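You operate a simulated robot arm through the tools that you are given. There is no shell and no other tool. Be economical: measure what you need, move in short steps, check, and stop when the job is done.

You run a simulated robot arm. Do the job below in one go: nothing can be reset, and whatever is moved stays where it is left.

TASK
Put things in order on the packing table. At the end: the orange rag stands where the green twine roll stood; the open jar is in the blue bowl; the cream brine bottle stands where the orange rag stood; the green twine roll stands where the open jar stood; whatever was shut is shut again. Leave all else as you found it, and nothing knocked over.
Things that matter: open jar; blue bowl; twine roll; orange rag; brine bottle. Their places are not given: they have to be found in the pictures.

Only the result counts: the job must be done as asked and must still hold three seconds after the hand-in. Knocking over, shifting, dropping, spilling or breaking anything else fails it.

THE ROBOT
A 7-joint arm with a two-finger parallel gripper, fixed in place. Base frame: the origin is at the foot of the arm, x ahead of it, y to its left, z up; the work surface is at about z = 858. Units: mm, rad, N and s.
With the tool pointing down near the work surface it reaches from about 240 to 680 mm from the base axis. Its first joint turns from -1.152 to 1.152 rad. Payload 2.4 kg.
Tool frame: the origin (TCP) lies between the finger pads and is the grasp point; the fingertips stand 30 mm ahead of it; z points along the fingers, y is the line along which they close. The gripper opens to 94 mm. The fingers are 28 mm wide and 10 mm thick; the gripper's body (50 by 96 mm) begins 55 mm behind the TCP.
Orientation is that of the tool frame in the base frame, as [roll, pitch, yaw] about the fixed x, y, z axes, in that order (R = Rz(yaw) Ry(pitch) Rx(roll)). With the fingers straight down and closing along the base's y, the tool's x points along the base's -x, its y along +y and its z along -z.

THE INTERFACE
- The arm moves only by the tool servo_tool. Its argument "steps" is a list that holds one entry, the list of rows, each a list of 6 numbers: the shift along the tool's x, y, z in units of 25 mm (1.0 is 25 mm), then the turn, a rotation vector about the tool's x, y, z in units of 8 degrees (1.0 is 8 degrees). In form: [[[x, y, z, ax, ay, az], ...]]. A call has 1 to 20 rows; each row shifts and turns the commanded pose from where the row before left it, along the tool's axes as they then stand. "hand" is the finger opening in mm, from 0 to 94, set as the call begins (left out, the last holds). A call with a number of a shift or a turn outside -1 to 1 is refused whole. Rows are played at 5 a second. More than 50 mm and 0.15 rad between two rows, or a gripper value outside its range, and nothing of the call is played. Where a pose cannot be reached the arm comes as near as it can. A force on the tool above 40 N (or 10 N above the force at the start of the call, whichever is more), or a blocked arm, ends the call early, and 0.2 s more pass. The fingers move at their own pace (about 153 mm/s each) and stop on an object; they squeeze with about 25 N. The grip force told is the motor's: it shows also when the fingers shut on nothing. Time passes only in rows, and 0.2 s behind the last, so rows that do not move let the fingers close. The reply holds the time, the measured pose of the TCP, the force on the tool along the base axes, the opening and the grip force, in the units named above and with some noise.
- Cameras (640 x 400 px; columns grow to the right, rows downward): "scene" is fixed at [40.4, 481.3, 1432.7]; the picture's right is [-0.70, -0.71, 0.00], its down [-0.47, 0.46, -0.76] and it looks along [0.54, -0.53, -0.65] (base axes); focal length 330 px, centre (320, 200). "wrist" rides on the gripper at [-37, 0, -58] in the tool frame; the picture's right is [0.00, -1.00, 0.00], its down [0.97, 0.00, -0.24] and it looks along [0.24, 0.00, 0.97] (tool axes); focal length 218 px, centre (320, 200).
- snapshot(camera): a new picture of that camera. No time passes.
- measure_at(camera, pixels): there is no depth. For up to 12 entries [column, row, z] of the newest picture of that camera ("zoom" is the newest enlarged one), the place [x, y] in the base frame at which the ray of that pixel passes the height z, good to about 2 mm. No time passes.
- enlarge(camera, box): a new picture of the part [left, top, right, bottom] of that camera's present view, enlarged. No time passes.
- close_job(): hands the job in; it is judged then, once.

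Work in short steps. Measure before you move; look again where a grasp or a placing could have gone wrong, and mend it. You have 80 turns and 54 pictures in all, those below and enlarged ones among them. Open the gripper and draw the arm clear of the work before you hand the job in, unless the task says otherwise; then end with one line.

The tools are called as name(argument=value, ...) on one line, values as JSON. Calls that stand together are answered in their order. servo_tool: Moves the arm, as the interface text tells. Its arguments: {"type":"object","properties":{"steps":{"type":"array","items":{"type":"array","items":{"type":"array","items":{"type":"number"}}}},"hand":{"type":"number"}},"required":["steps"]} The other tools are called the same way: snapshot (camera) takes a picture; measure_at (camera, pixels) gives the place at which the rays of pixels pass given heights; enlarge (camera, box) takes an enlarged picture of a part of a camera's view; close_job () hands the job in.

At the start:

```text
clock: 0.0
position: [339.2, 179.8, 1133.7]
tool_rot: [-3.141, -0.003, 3.141]
contact_force: [-0.5, -0.6, 0.1]
width: 94.1
grasp_force: 0.1
```

scene: 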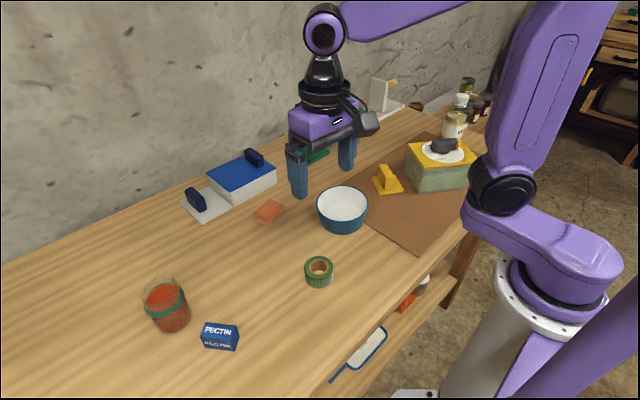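
wrist: 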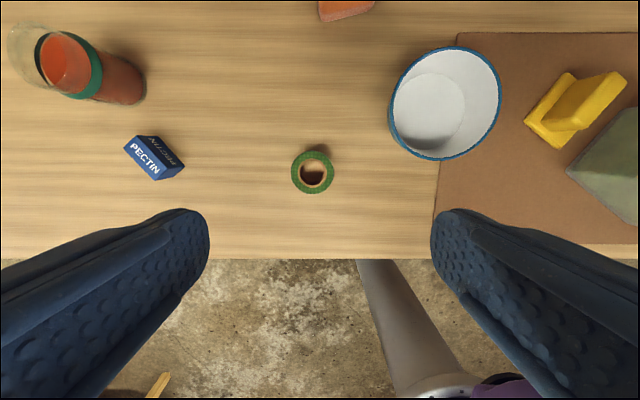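

I start by looking closer at the back of the table, to find the brine bottle and anything shut.

enlarge(camera="scene", box=[340, 60, 500, 200])

enlarge(camera="scene", box=[160, 130, 360, 250])

enlarge(camera="scene", box=[120, 240, 360, 390])

```text
2.86 times, centred on (420, 130) of scene
```

zoom: 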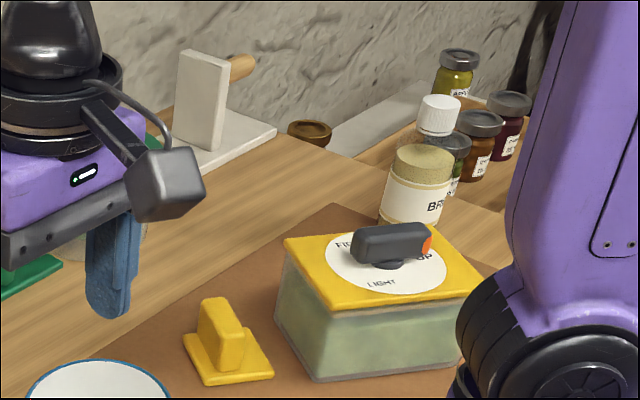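

```text
3.20 times, centred on (260, 190) of scene
```

zoom: 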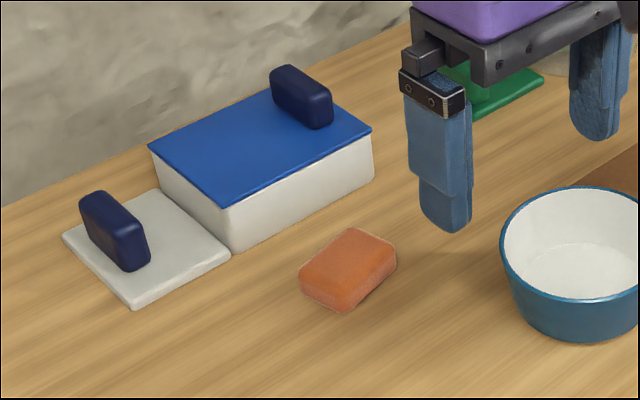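

```text
2.67 times, centred on (240, 315) of scene
```

zoom: 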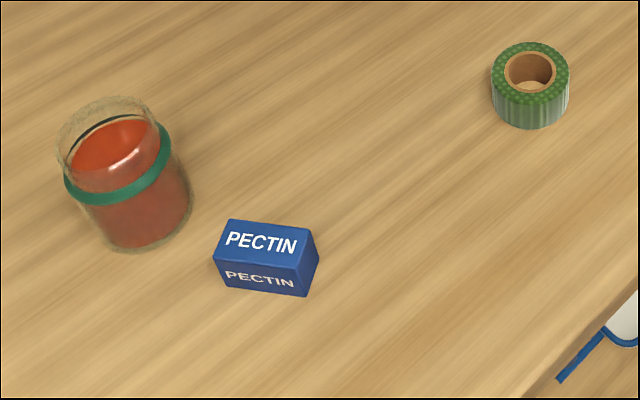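

The jar (168,305), twine (319,271), rag (268,211), bowl (342,208) and a bottle labelled "BR…" (453,125) are visible. I'll zoom on the bottle and measure the others.

measure_at(camera="scene", pixels=[[173, 329, 858], [319, 287, 858], [319, 264, 885], [268, 213, 868], [342, 230, 858], [342, 188, 915], [342, 230, 915], [318, 205, 915], [367, 205, 915], [452, 140, 858], [453, 115, 940], [164, 290, 940]])

measure_at(camera="wrist", pixels=[[312, 174, 858], [312, 174, 885], [120, 85, 858], [70, 62, 940], [445, 48, 915], [445, 160, 915], [390, 105, 915], [502, 90, 915], [345, 10, 868], [155, 157, 880]])

enlarge(camera="scene", box=[405, 80, 505, 200])

```text
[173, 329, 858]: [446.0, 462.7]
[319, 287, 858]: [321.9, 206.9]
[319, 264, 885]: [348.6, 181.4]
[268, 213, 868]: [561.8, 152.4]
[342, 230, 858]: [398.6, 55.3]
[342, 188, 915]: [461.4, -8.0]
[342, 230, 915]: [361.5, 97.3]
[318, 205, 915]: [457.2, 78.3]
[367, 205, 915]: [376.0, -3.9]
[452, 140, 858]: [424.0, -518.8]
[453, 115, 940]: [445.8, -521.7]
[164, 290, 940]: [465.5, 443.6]
```

```text
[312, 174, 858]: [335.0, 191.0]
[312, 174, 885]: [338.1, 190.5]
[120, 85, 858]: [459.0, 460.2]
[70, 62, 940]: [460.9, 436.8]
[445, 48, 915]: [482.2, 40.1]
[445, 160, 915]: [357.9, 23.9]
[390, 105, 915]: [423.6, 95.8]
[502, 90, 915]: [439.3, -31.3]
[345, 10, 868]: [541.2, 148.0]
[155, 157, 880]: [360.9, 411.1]
```

```text
3.33 times, centred on (455, 140) of scene
```

zoom: 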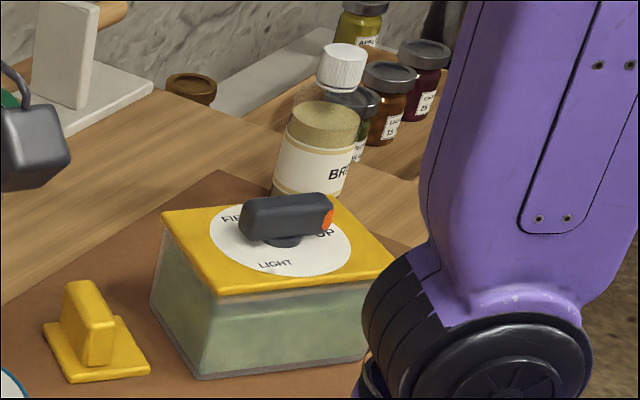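

The first thing to move is the jar, so I move the wrist above it for a straight-down look (shift about +130 x, +260 y, at present height).

servo_tool(steps=[[[-0.473, 0.945, 0, 0, 0, 0], [-0.473, 0.945, 0, 0, 0, 0], [-0.473, 0.945, 0, 0, 0, 0], [-0.473, 0.945, 0, 0, 0, 0], [-0.473, 0.945, 0, 0, 0, 0], [-0.473, 0.945, 0, 0, 0, 0], [-0.473, 0.945, 0, 0, 0, 0], [-0.473, 0.945, 0, 0, 0, 0], [-0.473, 0.945, 0, 0, 0, 0], [-0.473, 0.945, 0, 0, 0, 0], [-0.473, 0.945, 0, 0, 0, 0], [0, 0, 0, 0, 0, 0], [0, 0, 0, 0, 0, 0]]], hand=94)

snapshot(camera="wrist")

snapshot(camera="scene")

```text
clock: 2.8
position: [469.0, 437.8, 1135.1]
tool_rot: [-3.141, 0.0, -3.14]
contact_force: [-0.3, -0.5, -0.2]
width: 94.2
grasp_force: 0.1
```

```text
47 pictures are left
```

wrist: 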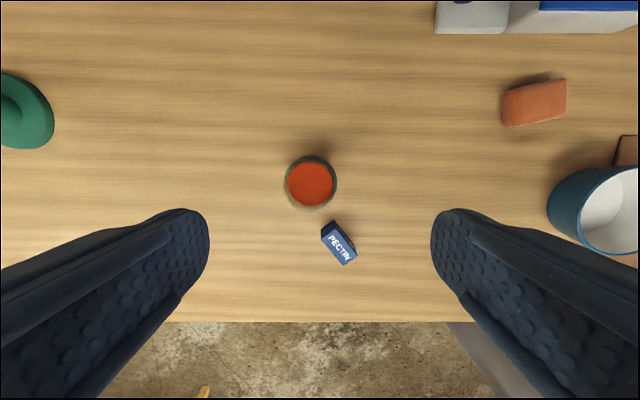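

```text
46 pictures are left
```

scene: 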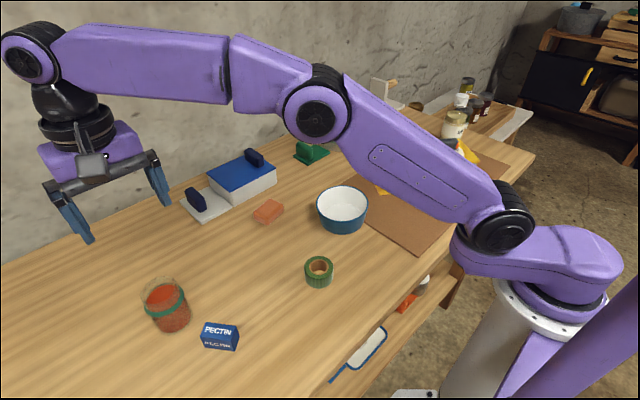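

The jar now shows nearly from above at wrist (310,183); I zoom in to measure its rim and base.

enlarge(camera="wrist", box=[260, 140, 370, 270])

enlarge(camera="scene", box=[130, 260, 250, 360])

```text
3.08 times, centred on (315, 205) of wrist
```

zoom: 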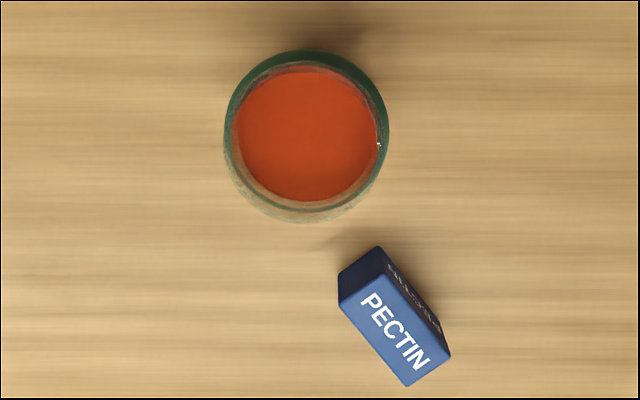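

```text
4.00 times, centred on (190, 310) of scene
```

zoom: 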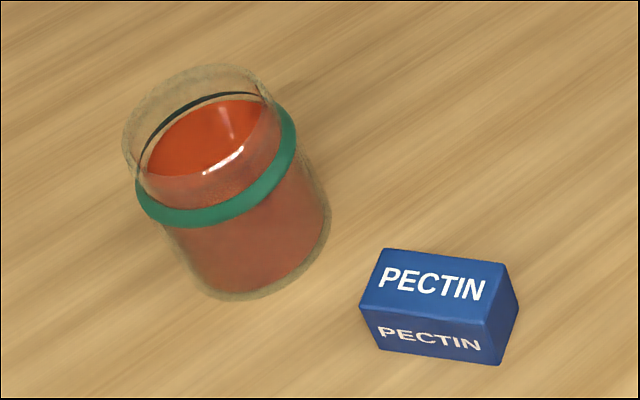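

I measure the jar's rim and band at candidate heights in both views to pin its axis and height.

measure_at(camera="wrist", pixels=[[310.5, 183.2, 858], [310.5, 183.2, 920], [310.5, 183.2, 940], [283.5, 183, 920], [337.3, 183, 920], [312, 211, 940], [312, 211, 950], [312, 211, 858]])

measure_at(camera="zoom", pixels=[[195, 125, 940], [195, 125, 950], [195, 125, 960], [215, 170, 920], [215, 170, 910], [250, 240, 858], [255, 300, 858]])

```text
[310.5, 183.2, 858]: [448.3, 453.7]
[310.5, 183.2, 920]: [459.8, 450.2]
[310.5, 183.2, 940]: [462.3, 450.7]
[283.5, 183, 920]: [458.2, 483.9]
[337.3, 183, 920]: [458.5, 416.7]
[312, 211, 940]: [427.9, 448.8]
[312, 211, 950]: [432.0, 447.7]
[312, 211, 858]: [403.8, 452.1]
```

```text
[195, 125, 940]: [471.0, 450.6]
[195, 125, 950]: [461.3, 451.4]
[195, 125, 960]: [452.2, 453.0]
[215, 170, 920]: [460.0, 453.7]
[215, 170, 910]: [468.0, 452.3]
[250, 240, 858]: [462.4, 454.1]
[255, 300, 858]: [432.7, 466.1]
```

The jar axis is about (460, 452), width 68, rim near 950. Now I zoom on the bowl to pin its rim and floor.

enlarge(camera="scene", box=[300, 170, 380, 240])

```text
5.71 times, centred on (340, 205) of scene
```

zoom: 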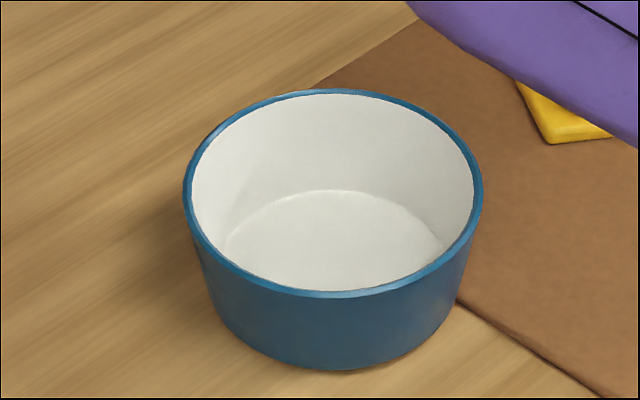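

Rim ellipse spans zoom (183–483, 90–297), base front at (333,370). I measure these at candidate heights.

measure_at(camera="zoom", pixels=[[333, 90, 915], [333, 297, 915], [183, 190, 915], [483, 190, 915], [333, 90, 922], [333, 297, 922], [333, 90, 908], [333, 297, 908], [333, 370, 858], [333, 190, 864]])

```text
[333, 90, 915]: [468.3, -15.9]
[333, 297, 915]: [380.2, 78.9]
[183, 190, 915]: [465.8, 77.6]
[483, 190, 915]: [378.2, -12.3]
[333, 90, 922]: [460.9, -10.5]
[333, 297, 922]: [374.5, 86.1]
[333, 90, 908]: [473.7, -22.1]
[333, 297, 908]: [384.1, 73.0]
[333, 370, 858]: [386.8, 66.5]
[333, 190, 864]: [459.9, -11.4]
```

The bowl centre is about (422, 32), rim diameter 128 and rim height about 915, which is roomy enough. I centre over the jar and go down to z≈930 with the fingers open.

servo_tool(steps=[[[0.36, 0.57, 0, 0, 0, 0], [0, 0, 1, 0, 0, 0], [0, 0, 1, 0, 0, 0], [0, 0, 1, 0, 0, 0], [0, 0, 1, 0, 0, 0], [0, 0, 0.8, 0, 0, 0], [0, 0, 0, 0, 0, 0], [0, 0, 0, 0, 0, 0]]], hand=94)

snapshot(camera="wrist")

```text
clock: 4.6
position: [460.8, 453.7, 1016.9]
tool_rot: [-3.142, 0.0, -3.142]
contact_force: [-1.0, -0.2, 0.8]
width: 93.8
grasp_force: 0.0
```

```text
42 pictures are left
```

wrist: 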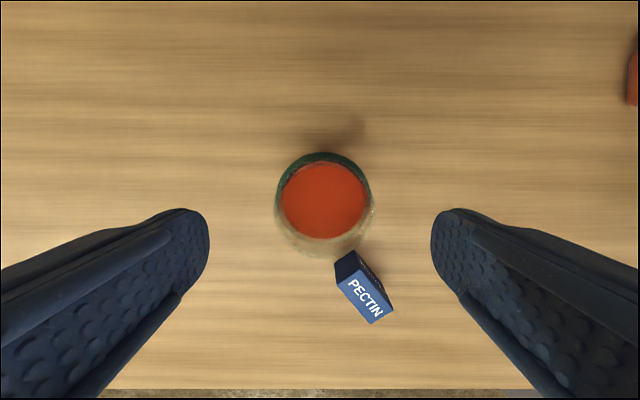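

The jar is centred between the fingers (col 323). I go down 87 mm more to z≈930.

servo_tool(steps=[[[0, -0.06, 0.87, 0, 0, 0], [0, 0, 0.87, 0, 0, 0], [0, 0, 0.87, 0, 0, 0], [0, 0, 0.87, 0, 0, 0], [0, 0, 0, 0, 0, 0], [0, 0, 0, 0, 0, 0]]])

enlarge(camera="scene", box=[80, 200, 260, 360])

```text
clock: 6.0
position: [459.5, 450.4, 928.2]
tool_rot: [-3.141, 0.0, -3.14]
contact_force: [-0.1, -0.4, 0.0]
width: 93.8
grasp_force: 0.2
```

```text
2.50 times, centred on (170, 280) of scene
```

zoom: 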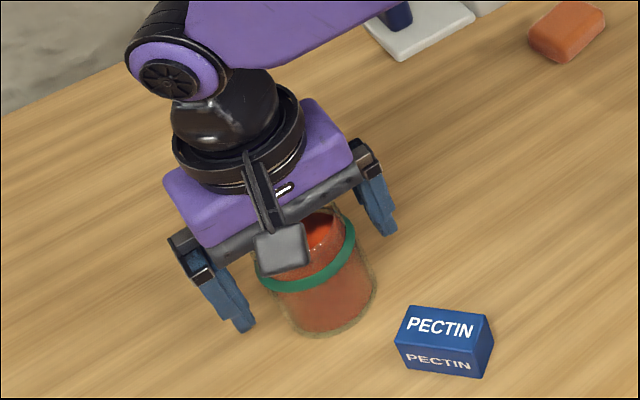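

Fingers straddle the jar cleanly. I close on it.

servo_tool(steps=[[[0, 0, 0, 0, 0, 0], [0, 0, 0, 0, 0, 0], [0, 0, 0, 0, 0, 0], [0, 0, 0, 0, 0, 0]]], hand=60)

```text
clock: 7.0
position: [459.2, 449.4, 929.4]
tool_rot: [-3.14, 0.001, 3.141]
contact_force: [-0.1, 1.0, 0.3]
width: 63.2
grasp_force: 24.9
```

Gripped at 63 mm with 25 N. I lift slowly by 90 mm to keep the contents from slopping, and check.

servo_tool(steps=[[[0, 0, -0.2, 0, 0, 0], [0, 0, -0.4, 0, 0, 0], [0, 0, -0.6, 0, 0, 0], [0, 0, -0.6, 0, 0, 0], [0, 0, -0.6, 0, 0, 0], [0, 0, -0.6, 0, 0, 0], [0, 0, -0.4, 0, 0, 0], [0, 0, -0.2, 0, 0, 0], [0, 0, 0, 0, 0, 0]]])

enlarge(camera="scene", box=[60, 160, 280, 360])

```text
clock: 9.0
position: [460.6, 451.7, 1016.9]
tool_rot: [-3.141, 0.0, 3.141]
contact_force: [0.6, -0.2, -3.8]
width: 63.3
grasp_force: 25.1
```

```text
2.00 times, centred on (170, 260) of scene
```

zoom: 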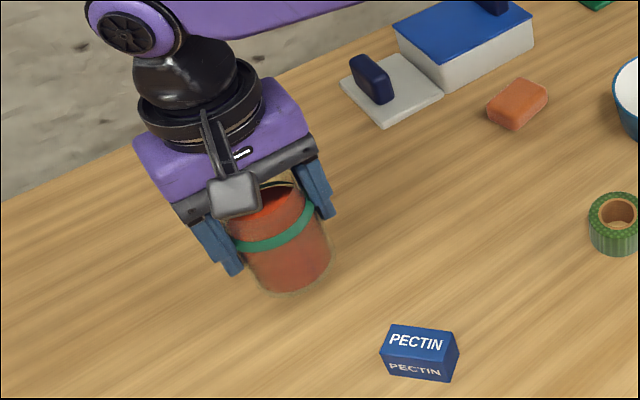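

The jar is held upright. I carry it level to above the bowl (dx −38, dy −419).

servo_tool(steps=[[[0.076, -0.4, 0, 0, 0, 0], [0.076, -0.6, 0, 0, 0, 0], [0.076, -0.8, 0, 0, 0, 0], [0.076, -0.94, 0, 0, 0, 0], [0.076, -0.94, 0, 0, 0, 0], [0.076, -0.94, 0, 0, 0, 0], [0.076, -0.94, 0, 0, 0, 0], [0.076, -0.94, 0, 0, 0, 0], [0.076, -0.94, 0, 0, 0, 0], [0.076, -0.94, 0, 0, 0, 0], [0.076, -0.94, 0, 0, 0, 0], [0.076, -0.94, 0, 0, 0, 0], [0.076, -0.94, 0, 0, 0, 0], [0.076, -0.94, 0, 0, 0, 0], [0.076, -0.94, 0, 0, 0, 0], [0.076, -0.94, 0, 0, 0, 0], [0.076, -0.94, 0, 0, 0, 0], [0.076, -0.8, 0, 0, 0, 0], [0.076, -0.6, 0, 0, 0, 0], [0.076, -0.4, 0, 0, 0, 0]]])

servo_tool(steps=[[[0, 0, 0, 0, 0, 0], [0, 0, 0, 0, 0, 0]]])

snapshot(camera="wrist")

enlarge(camera="scene", box=[260, 120, 420, 250])

```text
clock: 13.2
position: [422.5, 33.2, 1017.3]
tool_rot: [3.141, -0.001, 3.139]
contact_force: [-1.0, -0.6, -3.5]
width: 63.4
grasp_force: 25.2
```

```text
clock: 13.8
position: [420.9, 32.4, 1017.1]
tool_rot: [3.141, 0.001, 3.139]
contact_force: [-0.8, -0.3, -2.5]
width: 63.3
grasp_force: 24.4
```

```text
39 pictures are left
```

wrist: 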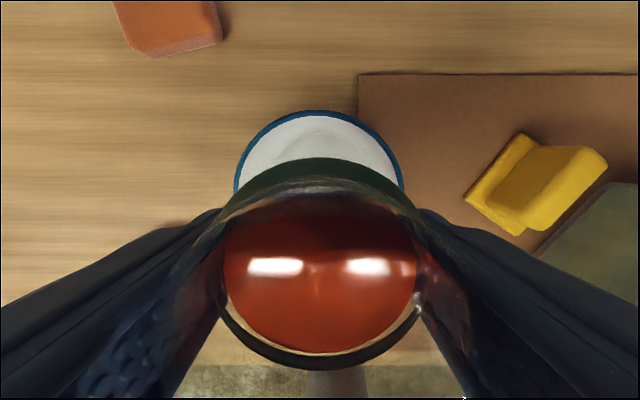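

```text
3.08 times, centred on (340, 185) of scene
```

zoom: 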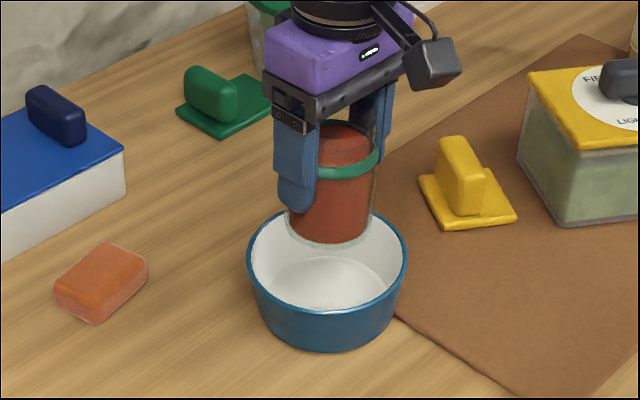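

The bowl rim in the wrist view spans columns 234–404, top row 110; I check its centre.

measure_at(camera="wrist", pixels=[[318, 110, 915], [234, 185, 915], [404, 185, 915]])

```text
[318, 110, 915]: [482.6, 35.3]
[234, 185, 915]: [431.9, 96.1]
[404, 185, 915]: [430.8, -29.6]
```

The bowl centre is about (419, 33) and the jar is well placed over it. I lower 74 mm, then creep.

servo_tool(steps=[[[0.03, 0.02, 0.3, 0, 0, 0], [0, 0, 0.5, 0, 0, 0], [0, 0, 0.6, 0, 0, 0], [0, 0, 0.6, 0, 0, 0], [0, 0, 0.5, 0, 0, 0], [0, 0, 0.3, 0, 0, 0], [0, 0, 0.15, 0, 0, 0], [0, 0, 0, 0, 0, 0]]])

servo_tool(steps=[[[0, 0, 0.08, 0, 0, 0], [0, 0, 0.08, 0, 0, 0], [0, 0, 0, 0, 0, 0]]])

```text
clock: 15.6
position: [422.4, 34.0, 944.4]
tool_rot: [-3.142, 0.0, 3.141]
contact_force: [-0.3, 0.1, -4.6]
width: 63.4
grasp_force: 24.9
```

```text
clock: 16.4
position: [420.9, 34.9, 939.4]
tool_rot: [3.141, 0.0, -3.141]
contact_force: [0.2, -0.7, -1.9]
width: 63.1
grasp_force: 25.0
```

servo_tool(steps=[[[0, 0, 0.06, 0, 0, 0], [0, 0, 0.06, 0, 0, 0], [0, 0, 0, 0, 0, 0]]])

enlarge(camera="scene", box=[290, 140, 400, 245])

```text
clock: 17.2
position: [420.8, 34.8, 936.4]
tool_rot: [-3.141, 0.004, -3.139]
contact_force: [0.5, 10.6, 18.8]
width: 63.7
grasp_force: 24.7
```

```text
3.81 times, centred on (345, 192) of scene
```

zoom: 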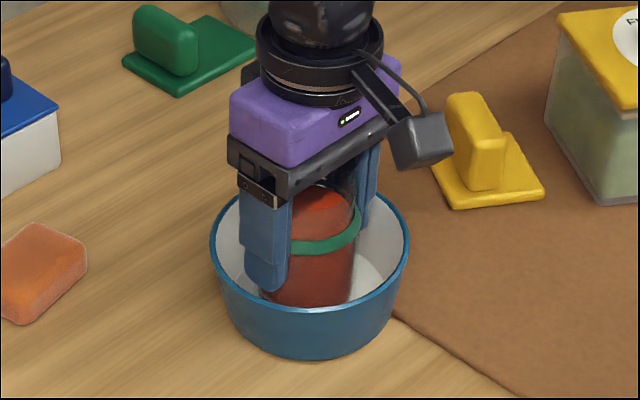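

The reading of 18.8 N up shows the jar rests on the bowl floor. I back off 1 mm, and open just to 78 mm so the fingers stay clear of the bowl wall.

servo_tool(steps=[[[0, 0, -0.05, 0, 0, 0], [0, 0, 0, 0, 0, 0]]])

servo_tool(steps=[[[0, 0, 0, 0, 0, 0], [0, 0, 0, 0, 0, 0], [0, 0, 0, 0, 0, 0]]], hand=78)

servo_tool(steps=[[[0, 0, -0.2, 0, 0, 0], [0, 0, -0.5, 0, 0, 0], [0, 0, -1, 0, 0, 0], [0, 0, -1, 0, 0, 0], [0, 0, -1, 0, 0, 0], [0, 0, -1, 0, 0, 0], [0, 0, -1, 0, 0, 0], [0, 0, 0, 0, 0, 0]]])

enlarge(camera="scene", box=[290, 140, 400, 245])

```text
clock: 17.8
position: [420.4, 31.9, 936.9]
tool_rot: [-3.141, -0.002, 3.139]
contact_force: [1.3, 0.5, 1.3]
width: 63.2
grasp_force: 25.3
```

```text
clock: 18.6
position: [421.6, 33.1, 938.1]
tool_rot: [-3.141, -0.001, -3.139]
contact_force: [0.9, 0.2, -0.3]
width: 77.9
grasp_force: 0.1
```

```text
clock: 20.4
position: [421.4, 32.6, 1078.8]
tool_rot: [-3.141, -0.001, -3.142]
contact_force: [0.1, 0.8, -0.1]
width: 77.8
grasp_force: 0.1
```

```text
3.81 times, centred on (345, 192) of scene
```

zoom: 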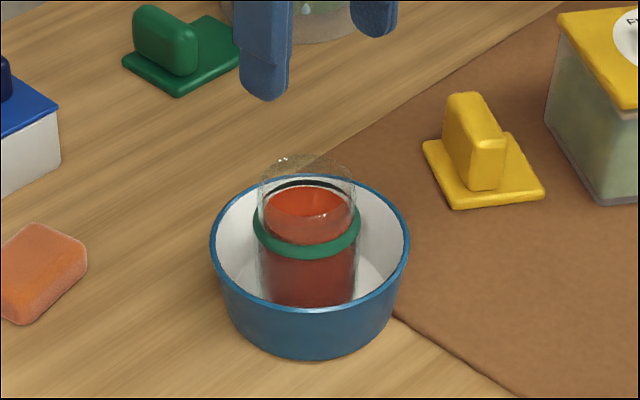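

The jar stands upright in the bowl. Next is the twine: I move above (337,190) and look.

servo_tool(steps=[[[0.48, 0.9, 0, 0, 0, 0], [0.48, 0.9, 0, 0, 0, 0], [0.48, 0.9, 0, 0, 0, 0], [0.48, 0.9, 0, 0, 0, 0], [0.48, 0.9, 0, 0, 0, 0], [0.48, 0.9, 0, 0, 0, 0], [0.48, 0.9, 0, 0, 0, 0], [0, 0, 0.8, 0, 0, 0], [0, 0, 0.8, 0, 0, 0], [0, 0, 0.8, 0, 0, 0], [0, 0, 0, 0, 0, 0], [0, 0, 0, 0, 0, 0]]], hand=94)

snapshot(camera="wrist")

enlarge(camera="scene", box=[280, 240, 360, 300])

```text
clock: 23.0
position: [335.7, 189.6, 1019.8]
tool_rot: [-3.14, 0.0, -3.141]
contact_force: [0.0, 0.3, -0.3]
width: 94.3
grasp_force: 0.1
```

```text
35 pictures are left
```

wrist: 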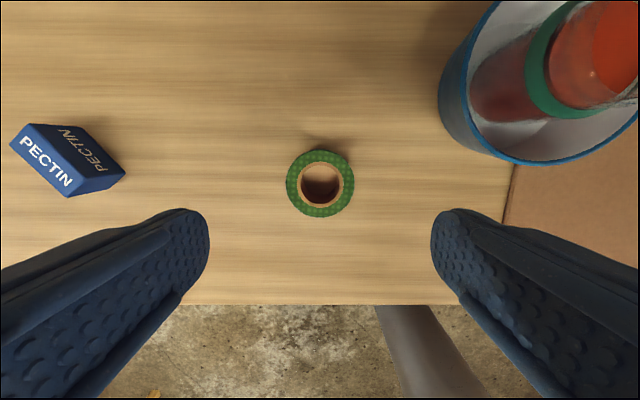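

```text
6.67 times, centred on (320, 270) of scene
```

zoom: 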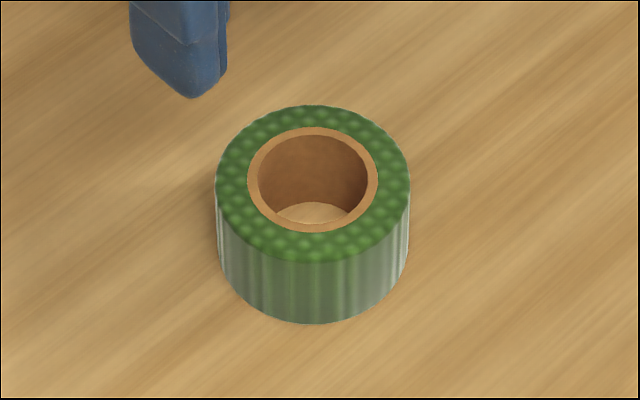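

Top ellipse centre is zoom (313,183), bottom front (313,324); wrist centre (320,183). I measure.

measure_at(camera="zoom", pixels=[[313, 183, 880], [313, 183, 885], [313, 183, 890], [215, 183, 885], [410, 183, 885], [313, 262, 885], [313, 324, 858]])

measure_at(camera="wrist", pixels=[[320, 183, 880], [320, 183, 890], [286, 183, 885], [355, 183, 885], [320, 149, 885], [320, 217, 885]])

```text
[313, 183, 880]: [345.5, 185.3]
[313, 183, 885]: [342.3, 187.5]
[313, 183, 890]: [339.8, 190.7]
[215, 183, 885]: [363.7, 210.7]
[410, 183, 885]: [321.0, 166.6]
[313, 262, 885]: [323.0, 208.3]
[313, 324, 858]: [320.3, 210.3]
```

```text
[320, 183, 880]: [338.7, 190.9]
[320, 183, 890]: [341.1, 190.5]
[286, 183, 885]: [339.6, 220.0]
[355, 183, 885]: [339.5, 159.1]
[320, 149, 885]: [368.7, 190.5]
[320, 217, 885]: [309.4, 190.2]
```

Twine centre is (340,190), diameter 60, top 889. I go down to z≈893 (fingertips 863) and grip.

servo_tool(steps=[[[-0.17, 0.02, 0.9, 0, 0, 0], [0, 0, 0.9, 0, 0, 0], [0, 0, 0.9, 0, 0, 0], [0, 0, 0.9, 0, 0, 0], [0, 0, 0.8, 0, 0, 0], [0, 0, 0.4, 0, 0, 0], [0, 0, 0.24, 0, 0, 0], [0, 0, 0, 0, 0, 0], [0, 0, 0, 0, 0, 0]]])

servo_tool(steps=[[[0, 0, 0, 0, 0, 0], [0, 0, 0, 0, 0, 0], [0, 0, 0, 0, 0, 0], [0, 0, 0, 0, 0, 0]]], hand=50)

```text
clock: 25.0
position: [342.2, 191.3, 894.1]
tool_rot: [-3.141, 0.002, -3.141]
contact_force: [-0.3, 0.0, -0.4]
width: 93.8
grasp_force: 0.0
```

```text
clock: 26.0
position: [342.0, 192.1, 894.2]
tool_rot: [-3.141, 0.001, 3.141]
contact_force: [-1.4, -0.6, 0.0]
width: 58.8
grasp_force: 25.3
```

Gripped at 59 mm. I lift 100 mm and carry to above the jar's old place (460,452).

servo_tool(steps=[[[0, 0, -0.5, 0, 0, 0], [0, 0, -0.9, 0, 0, 0], [0, 0, -0.9, 0, 0, 0], [0, 0, -0.9, 0, 0, 0], [0, 0, -0.8, 0, 0, 0], [-0.4, 0.873, 0, 0, 0, 0], [-0.4, 0.873, 0, 0, 0, 0], [-0.4, 0.873, 0, 0, 0, 0], [-0.4, 0.873, 0, 0, 0, 0], [-0.4, 0.873, 0, 0, 0, 0], [-0.4, 0.873, 0, 0, 0, 0], [-0.4, 0.873, 0, 0, 0, 0], [-0.4, 0.873, 0, 0, 0, 0], [-0.4, 0.873, 0, 0, 0, 0], [-0.4, 0.873, 0, 0, 0, 0], [-0.4, 0.873, 0, 0, 0, 0], [-0.4, 0.873, 0, 0, 0, 0], [0, 0, 0, 0, 0, 0], [0, 0, 0, 0, 0, 0]]])

snapshot(camera="wrist")

```text
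clock: 30.0
position: [461.3, 451.2, 995.0]
tool_rot: [-3.14, 0.0, -3.141]
contact_force: [0.9, 0.1, -1.5]
width: 58.9
grasp_force: 24.9
```

```text
33 pictures are left
```

wrist: 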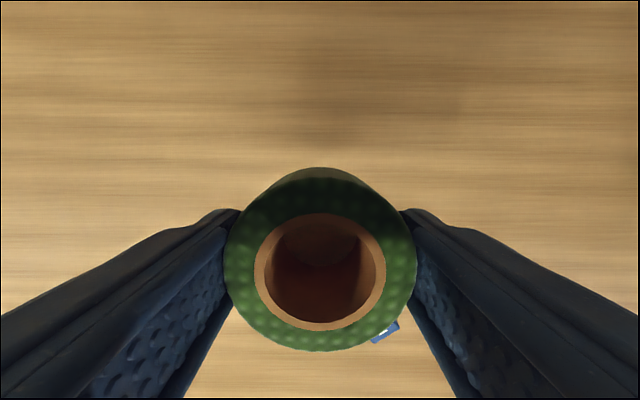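

Held level. I lower about 98 mm, then creep to touch.

servo_tool(steps=[[[0.03, 0, 0.9, 0, 0, 0], [0, 0, 0.9, 0, 0, 0], [0, 0, 0.9, 0, 0, 0], [0, 0, 0.7, 0, 0, 0], [0, 0, 0.4, 0, 0, 0], [0, 0, 0.16, 0, 0, 0], [0, 0, 0, 0, 0, 0]]])

servo_tool(steps=[[[0, 0, 0.06, 0, 0, 0], [0, 0, 0.04, 0, 0, 0], [0, 0, 0, 0, 0, 0]]])

```text
clock: 31.6
position: [460.7, 452.9, 895.0]
tool_rot: [3.141, -0.001, -3.141]
contact_force: [-0.4, -0.2, 1.1]
width: 59.0
grasp_force: 24.6
```

```text
clock: 32.4
position: [461.0, 453.2, 893.9]
tool_rot: [-3.141, 0.002, -3.14]
contact_force: [-6.5, -7.4, 23.9]
width: 58.9
grasp_force: 24.6
```

On the table (24 N). I back off 1 mm, open and rise.

servo_tool(steps=[[[0, 0, -0.06, 0, 0, 0], [0, 0, 0, 0, 0, 0]]])

servo_tool(steps=[[[0, 0, 0, 0, 0, 0], [0, 0, 0, 0, 0, 0], [0, 0, 0, 0, 0, 0], [0, 0, -0.4, 0, 0, 0], [0, 0, -0.9, 0, 0, 0], [0, 0, -0.9, 0, 0, 0], [0, 0, -0.9, 0, 0, 0], [0, 0, -0.9, 0, 0, 0], [0, 0, -1, 0, 0, 0], [0, 0, -1, 0, 0, 0], [0, 0, 0, 0, 0, 0]]], hand=94)

snapshot(camera="wrist")

```text
clock: 33.0
position: [461.4, 452.4, 894.8]
tool_rot: [-3.142, 0.002, 3.141]
contact_force: [-0.4, -3.8, 14.4]
width: 58.9
grasp_force: 24.8
```

```text
clock: 35.4
position: [460.3, 452.8, 1043.3]
tool_rot: [-3.141, 0.0, 3.141]
contact_force: [0.6, -0.3, -0.2]
width: 93.8
grasp_force: 0.0
```

```text
32 pictures are left
```

wrist: 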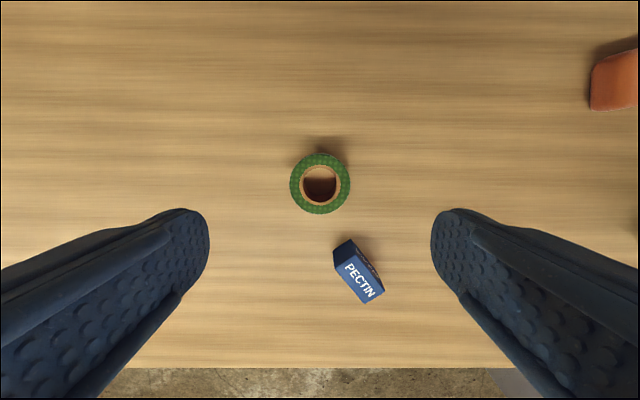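

Twine stands in the jar's old place. Now I move above the rag, about (545,150), for a look.

servo_tool(steps=[[[-0.262, -0.932, 0, 0, 0, 0], [-0.262, -0.932, 0, 0, 0, 0], [-0.262, -0.932, 0, 0, 0, 0], [-0.262, -0.932, 0, 0, 0, 0], [-0.262, -0.932, 0, 0, 0, 0], [-0.262, -0.932, 0, 0, 0, 0], [-0.262, -0.932, 0, 0, 0, 0], [-0.262, -0.932, 0, 0, 0, 0], [-0.262, -0.932, 0, 0, 0, 0], [-0.262, -0.932, 0, 0, 0, 0], [-0.262, -0.932, 0, 0, 0, 0], [-0.262, -0.932, 0, 0, 0, 0], [-0.262, -0.932, 0, 0, 0, 0], [0, 0, 0, 0, 0, 0], [0, 0, 0, 0, 0, 0]]])

snapshot(camera="wrist")

enlarge(camera="wrist", box=[260, 140, 380, 220])

```text
clock: 38.6
position: [545.8, 149.8, 1045.3]
tool_rot: [3.142, 0.0, -3.14]
contact_force: [0.7, -0.6, 0.0]
width: 93.8
grasp_force: 0.1
```

```text
31 pictures are left
```

wrist: 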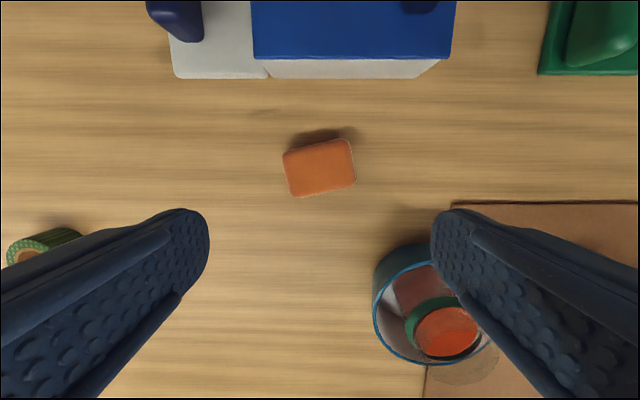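

```text
5.00 times, centred on (320, 180) of wrist
```

zoom: 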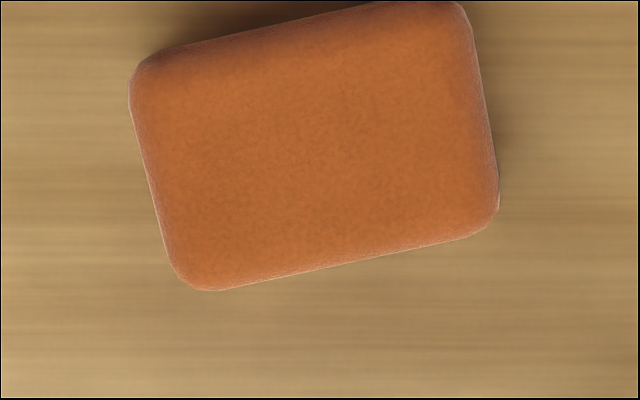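

Rag centre is wrist (319,169), turned a little. I measure its corners.

measure_at(camera="wrist", pixels=[[281.6, 152, 875], [350.6, 138, 875], [356.5, 186, 875], [292, 199, 875], [318.8, 168.5, 860], [318.8, 168.5, 875], [318.8, 168.5, 885]])

enlarge(camera="scene", box=[240, 190, 300, 235])

```text
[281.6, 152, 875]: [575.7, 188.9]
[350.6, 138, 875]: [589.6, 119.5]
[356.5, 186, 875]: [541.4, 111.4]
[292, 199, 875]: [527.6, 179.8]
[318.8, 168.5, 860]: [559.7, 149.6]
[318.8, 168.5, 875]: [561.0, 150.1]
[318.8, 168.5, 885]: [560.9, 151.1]
```

```text
8.89 times, centred on (270, 212) of scene
```

zoom: 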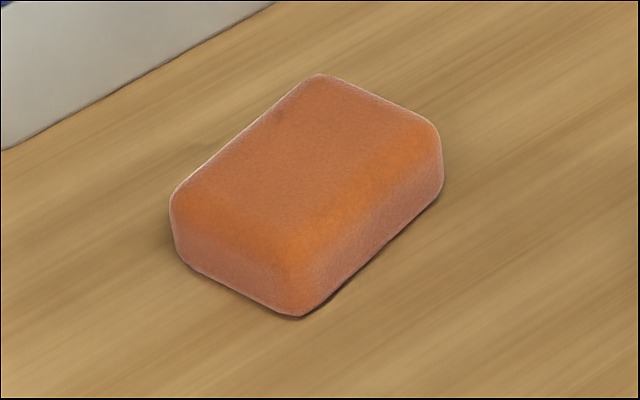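

The rag is about 70×48 mm, centred at (559,150), long axis turned about 11°. I align the tool to that axis (−11.4° about tool z) and descend to z≈893.

servo_tool(steps=[[[-0.53, 0, 0, 0, 0, 0], [0, 0, 0, 0, 0, -0.71], [0, 0, 0, 0, 0, -0.71], [0, 0, 0.9, 0, 0, 0], [0, 0, 0.9, 0, 0, 0], [0, 0, 0.9, 0, 0, 0], [0, 0, 0.9, 0, 0, 0], [0, 0, 0, 0, 0, 0], [0, 0, 0, 0, 0, 0]]])

snapshot(camera="wrist")

```text
clock: 40.6
position: [559.7, 151.0, 953.7]
tool_rot: [-3.14, 0.0, -2.944]
contact_force: [-0.4, -0.4, 0.5]
width: 94.2
grasp_force: 0.0
```

```text
28 pictures are left
```

wrist: 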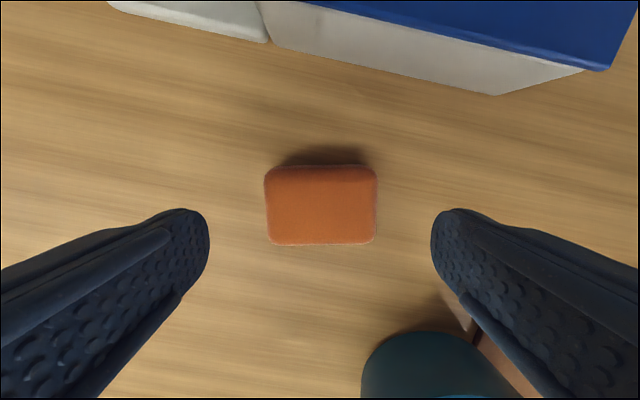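

Aligned: rag spans columns 264–377, rows 165–245. I check its centre again, then go down 61 mm.

measure_at(camera="wrist", pixels=[[321, 206, 875], [321, 206, 880], [264, 206, 875], [377, 206, 875], [321, 165, 875], [321, 245, 868]])

servo_tool(steps=[[[0, 0, 0.8, 0, 0, 0], [0, 0, 0.8, 0, 0, 0], [0, 0, 0.5, 0, 0, 0], [0, 0, 0.3, 0, 0, 0], [0, 0, 0, 0, 0, 0], [0, 0, 0, 0, 0, 0]]])

```text
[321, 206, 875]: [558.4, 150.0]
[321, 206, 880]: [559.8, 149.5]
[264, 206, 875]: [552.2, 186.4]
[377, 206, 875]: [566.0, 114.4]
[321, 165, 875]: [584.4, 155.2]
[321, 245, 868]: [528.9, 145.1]
```

```text
clock: 42.0
position: [559.2, 151.2, 893.6]
tool_rot: [3.14, 0.001, -2.942]
contact_force: [-0.2, -0.5, 0.0]
width: 93.9
grasp_force: 0.1
```

The rag is at (558.5,150), so it is between the fingers. I close.

servo_tool(steps=[[[0, 0, 0, 0, 0, 0], [0, 0, 0, 0, 0, 0], [0, 0, 0, 0, 0, 0], [0, 0, 0, 0, 0, 0]]], hand=55)

servo_tool(steps=[[[0, 0, -0.5, 0, 0, 0], [0, 0, -0.9, 0, 0, 0], [0, 0, -0.9, 0, 0, 0], [0, 0, -0.9, 0, 0, 0], [0, 0, -0.9, 0, 0, 0], [0, 0, 0, 0, 0, 0]]])

snapshot(camera="wrist")

```text
clock: 43.0
position: [559.7, 150.7, 894.0]
tool_rot: [-3.141, 0.003, -2.943]
contact_force: [0.7, -1.4, 12.2]
width: 69.0
grasp_force: 25.3
```

```text
clock: 44.4
position: [560.4, 151.0, 996.9]
tool_rot: [-3.141, 0.003, -2.943]
contact_force: [0.3, 0.5, -0.4]
width: 69.0
grasp_force: 25.1
```

```text
27 pictures are left
```

wrist: 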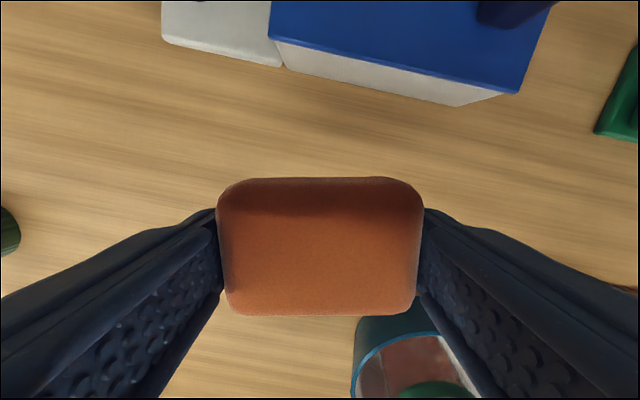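

Held level at 69 mm. I carry it to above the twine's old place (340,190).

servo_tool(steps=[[[0.919, 0.364, 0, 0, 0, 0], [0.919, 0.364, 0, 0, 0, 0], [0.919, 0.364, 0, 0, 0, 0], [0.919, 0.364, 0, 0, 0, 0], [0.919, 0.364, 0, 0, 0, 0], [0.919, 0.364, 0, 0, 0, 0], [0.919, 0.364, 0, 0, 0, 0], [0.919, 0.364, 0, 0, 0, 0], [0.919, 0.364, 0, 0, 0, 0], [0, 0, 0, 0, 0, 0], [0, 0, 0, 0, 0, 0]]])

```text
clock: 46.8
position: [339.9, 188.7, 997.3]
tool_rot: [3.141, 0.0, -2.942]
contact_force: [1.0, 0.2, -0.9]
width: 68.9
grasp_force: 24.7
```

At (340,189). I lower 98 mm and creep down to touch.

servo_tool(steps=[[[0, 0.03, 0.9, 0, 0, 0], [0, 0, 0.9, 0, 0, 0], [0, 0, 0.9, 0, 0, 0], [0, 0, 0.7, 0, 0, 0], [0, 0, 0.4, 0, 0, 0], [0, 0, 0.16, 0, 0, 0], [0, 0, 0, 0, 0, 0]]])

servo_tool(steps=[[[0, 0, 0.06, 0, 0, 0], [0, 0, 0.04, 0, 0, 0], [0, 0, 0, 0, 0, 0]]])

```text
clock: 48.4
position: [340.1, 190.7, 898.7]
tool_rot: [3.141, 0.001, -2.943]
contact_force: [0.5, 0.0, -0.7]
width: 68.8
grasp_force: 25.3
```

```text
clock: 49.2
position: [341.4, 189.1, 895.4]
tool_rot: [-3.141, 0.0, -2.942]
contact_force: [-0.1, 0.5, -0.3]
width: 68.9
grasp_force: 25.0
```

servo_tool(steps=[[[0, 0, 0.05, 0, 0, 0], [0, 0, 0.04, 0, 0, 0], [0, 0, 0, 0, 0, 0]]])

```text
clock: 49.8
position: [340.1, 190.3, 894.7]
tool_rot: [3.141, 0.001, -2.945]
contact_force: [-3.1, -1.6, 15.6]
width: 68.7
grasp_force: 24.4
stopped in row 3: the force on the tool passed its limit (the readings are from after the stop); the commanded pose is now the measured one
```

The rag touches the table (15.6 N). I release and rise.

servo_tool(steps=[[[0, 0, 0, 0, 0, 0], [0, 0, 0, 0, 0, 0], [0, 0, 0, 0, 0, 0], [0, 0, -0.4, 0, 0, 0], [0, 0, -0.9, 0, 0, 0], [0, 0, -0.9, 0, 0, 0], [0, 0, -0.9, 0, 0, 0], [0, 0, -0.9, 0, 0, 0], [0, 0, -1, 0, 0, 0], [0, 0, -1, 0, 0, 0], [0, 0, -1, 0, 0, 0], [0, 0, -1, 0, 0, 0], [0, 0, 0, 0, 0, 0]]], hand=94)

snapshot(camera="wrist")

snapshot(camera="scene")

```text
clock: 52.6
position: [340.8, 190.6, 1095.2]
tool_rot: [-3.141, 0.001, -2.944]
contact_force: [0.1, 0.6, 0.8]
width: 94.1
grasp_force: 0.0
```

```text
26 pictures are left
```

wrist: 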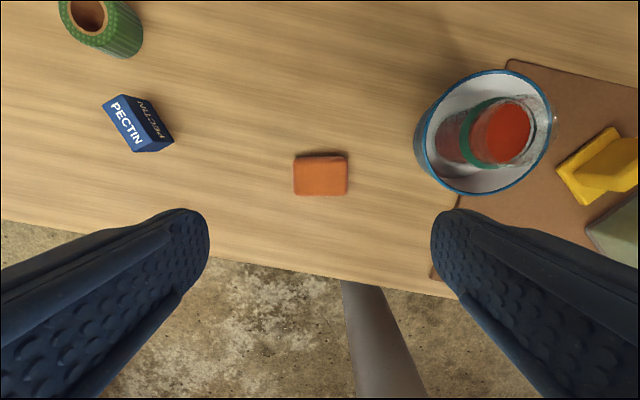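

```text
25 pictures are left
```

scene: 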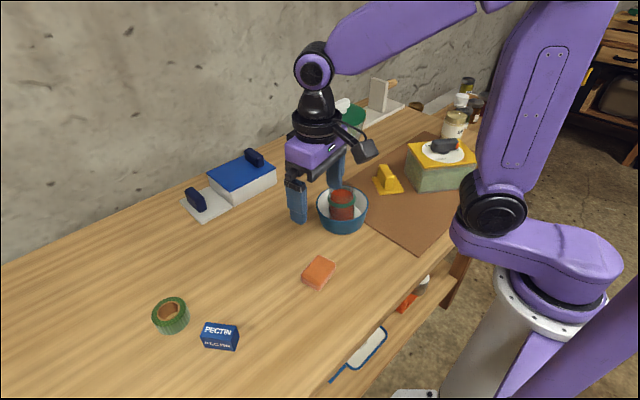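

Rag stands at the twine's old place. Now the brine bottle: I rise to z≈1140, undo the turn, and travel toward −y over the mat to look.

servo_tool(steps=[[[0, 0, -0.9, 0, 0, 0.71], [0, 0, -0.9, 0, 0, 0.71], [0, -0.9, 0, 0, 0, 0], [0, -0.95, 0, 0, 0, 0], [0, -0.95, 0, 0, 0, 0], [0, -0.95, 0, 0, 0, 0], [0, -0.95, 0, 0, 0, 0], [0, -0.95, 0, 0, 0, 0], [0, -0.95, 0, 0, 0, 0], [-0.2, -0.95, 0, 0, 0, 0], [-0.2, -0.95, 0, 0, 0, 0], [-0.2, -0.95, 0, 0, 0, 0], [-0.2, -0.95, 0, 0, 0, 0], [-0.2, -0.95, 0, 0, 0, 0], [-0.2, -0.95, 0, 0, 0, 0], [-0.2, -0.95, 0, 0, 0, 0], [-0.2, -0.95, 0, 0, 0, 0], [-0.2, -0.95, 0, 0, 0, 0], [0, 0, 0, 0, 0, 0], [0, 0, 0, 0, 0, 0]]])

snapshot(camera="wrist")

snapshot(camera="scene")

```text
clock: 56.8
position: [387.2, -190.3, 1138.5]
tool_rot: [3.141, 0.0, -3.141]
contact_force: [-0.3, -0.3, -1.5]
width: 93.9
grasp_force: 0.2
```

```text
24 pictures are left
```

wrist: 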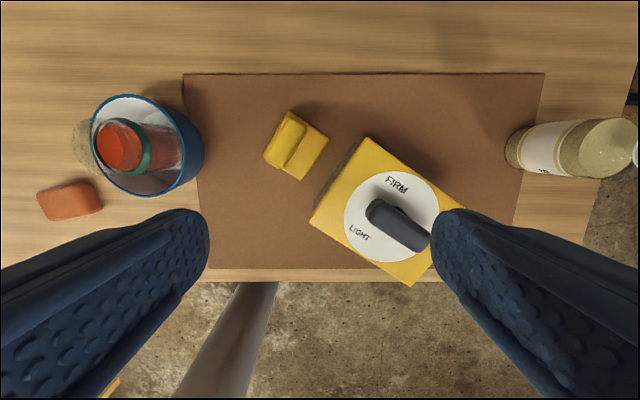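

```text
23 pictures are left
```

scene: 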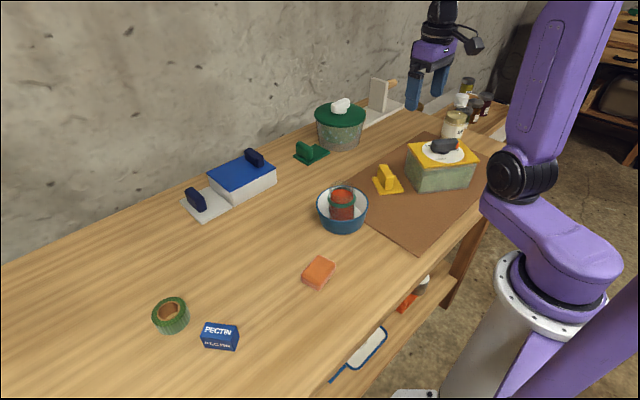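

The bottle stands by the table's right edge: base near wrist (515,150), cap near (615,150). I measure and zoom.

measure_at(camera="wrist", pixels=[[506, 148, 858], [515, 150, 858], [520, 150, 858], [605, 150, 960], [605, 150, 980], [605, 150, 1000], [585, 235, 858], [450, 200, 950]])

enlarge(camera="wrist", box=[480, 90, 640, 210])

enlarge(camera="scene", box=[420, 80, 500, 200])

```text
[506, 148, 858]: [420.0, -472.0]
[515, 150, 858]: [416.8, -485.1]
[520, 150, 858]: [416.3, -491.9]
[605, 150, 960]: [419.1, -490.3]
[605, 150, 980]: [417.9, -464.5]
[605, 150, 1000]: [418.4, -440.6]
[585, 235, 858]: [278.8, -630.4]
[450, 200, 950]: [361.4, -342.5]
```

```text
3.33 times, centred on (560, 150) of wrist
```

zoom: 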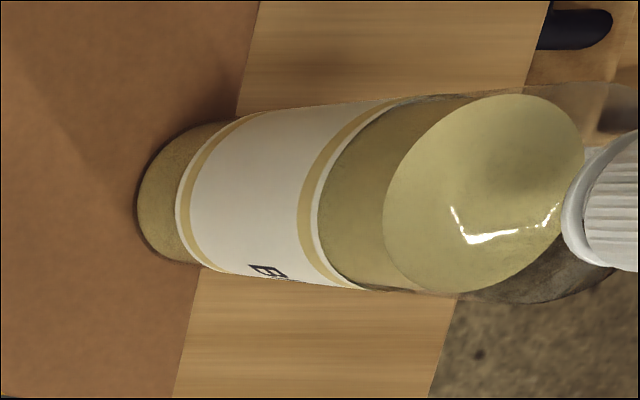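

```text
3.33 times, centred on (460, 140) of scene
```

zoom: 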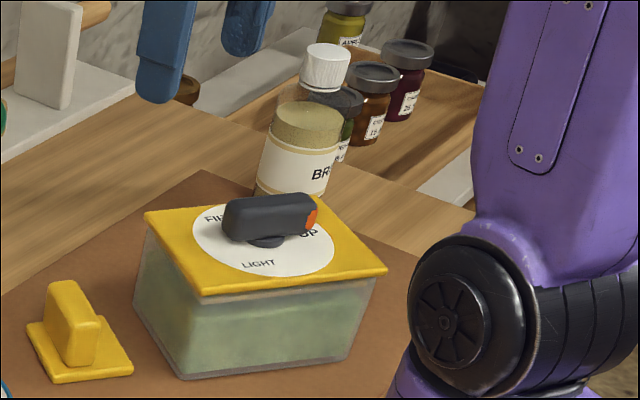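

The bottle is "BR(INE)" with cream content and a white cap. I need its height: measure cap and shoulder in the scene zoom at several heights.

measure_at(camera="zoom", pixels=[[327, 55, 980], [327, 55, 1000], [327, 55, 1020], [327, 55, 1040], [308, 118, 940], [308, 118, 960], [308, 118, 980], [258, 160, 930], [332, 170, 930]])

```text
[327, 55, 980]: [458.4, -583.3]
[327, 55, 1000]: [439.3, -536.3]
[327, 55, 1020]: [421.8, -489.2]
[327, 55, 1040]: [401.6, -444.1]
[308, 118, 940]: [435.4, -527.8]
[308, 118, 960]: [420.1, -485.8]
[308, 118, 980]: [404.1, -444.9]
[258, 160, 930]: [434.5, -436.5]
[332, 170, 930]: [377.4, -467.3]
```

The cap top is near z 1014 and the body is about 65 wide. I go on 290 mm toward −y at the same height for a view from above.

servo_tool(steps=[[[-0.08, -0.967, 0, 0, 0, 0], [-0.08, -0.967, 0, 0, 0, 0], [-0.08, -0.967, 0, 0, 0, 0], [-0.08, -0.967, 0, 0, 0, 0], [-0.08, -0.967, 0, 0, 0, 0], [-0.08, -0.967, 0, 0, 0, 0], [-0.08, -0.967, 0, 0, 0, 0], [-0.08, -0.967, 0, 0, 0, 0], [-0.08, -0.967, 0, 0, 0, 0], [-0.08, -0.967, 0, 0, 0, 0], [-0.08, -0.967, 0, 0, 0, 0], [-0.08, -0.967, 0, 0, 0, 0], [0, 0, 0, 0, 0, 0], [0, 0, 0, 0, 0, 0]]])

snapshot(camera="wrist")

enlarge(camera="scene", box=[410, 60, 510, 160])

```text
clock: 59.8
position: [410.5, -478.1, 1138.6]
tool_rot: [-3.142, 0.001, -3.142]
contact_force: [-0.1, -0.3, -1.6]
width: 93.7
grasp_force: 0.0
```

```text
20 pictures are left
```

wrist: 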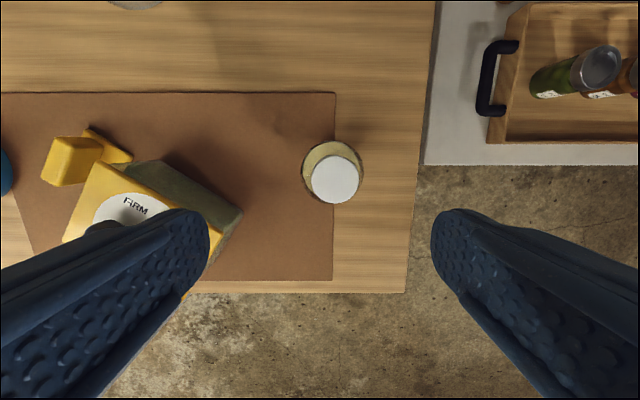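

```text
4.00 times, centred on (460, 110) of scene
```

zoom: 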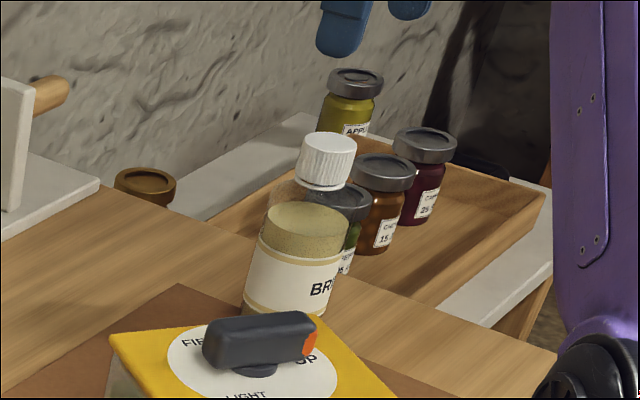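

From above: cap centre (335,179), body (333,172). I zoom and measure.

enlarge(camera="wrist", box=[290, 130, 380, 220])

measure_at(camera="wrist", pixels=[[335, 179, 1010], [335, 179, 1020], [333, 172, 950], [333, 172, 858], [311, 179, 1014], [360, 179, 1014], [302, 172, 950], [364, 172, 950], [333, 141, 950], [333, 141, 858]])

```text
4.44 times, centred on (335, 175) of wrist
```

zoom: 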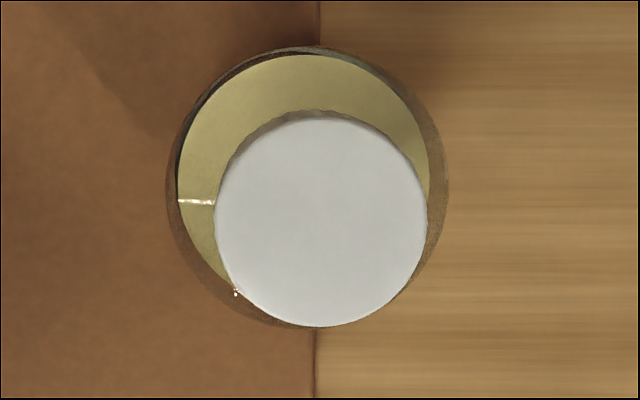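

```text
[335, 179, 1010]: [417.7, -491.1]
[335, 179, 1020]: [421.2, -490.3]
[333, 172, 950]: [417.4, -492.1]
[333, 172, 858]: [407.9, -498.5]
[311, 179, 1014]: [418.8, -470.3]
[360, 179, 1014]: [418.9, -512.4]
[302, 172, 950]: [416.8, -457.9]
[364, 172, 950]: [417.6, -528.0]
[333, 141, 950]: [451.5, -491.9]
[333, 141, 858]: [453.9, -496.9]
```

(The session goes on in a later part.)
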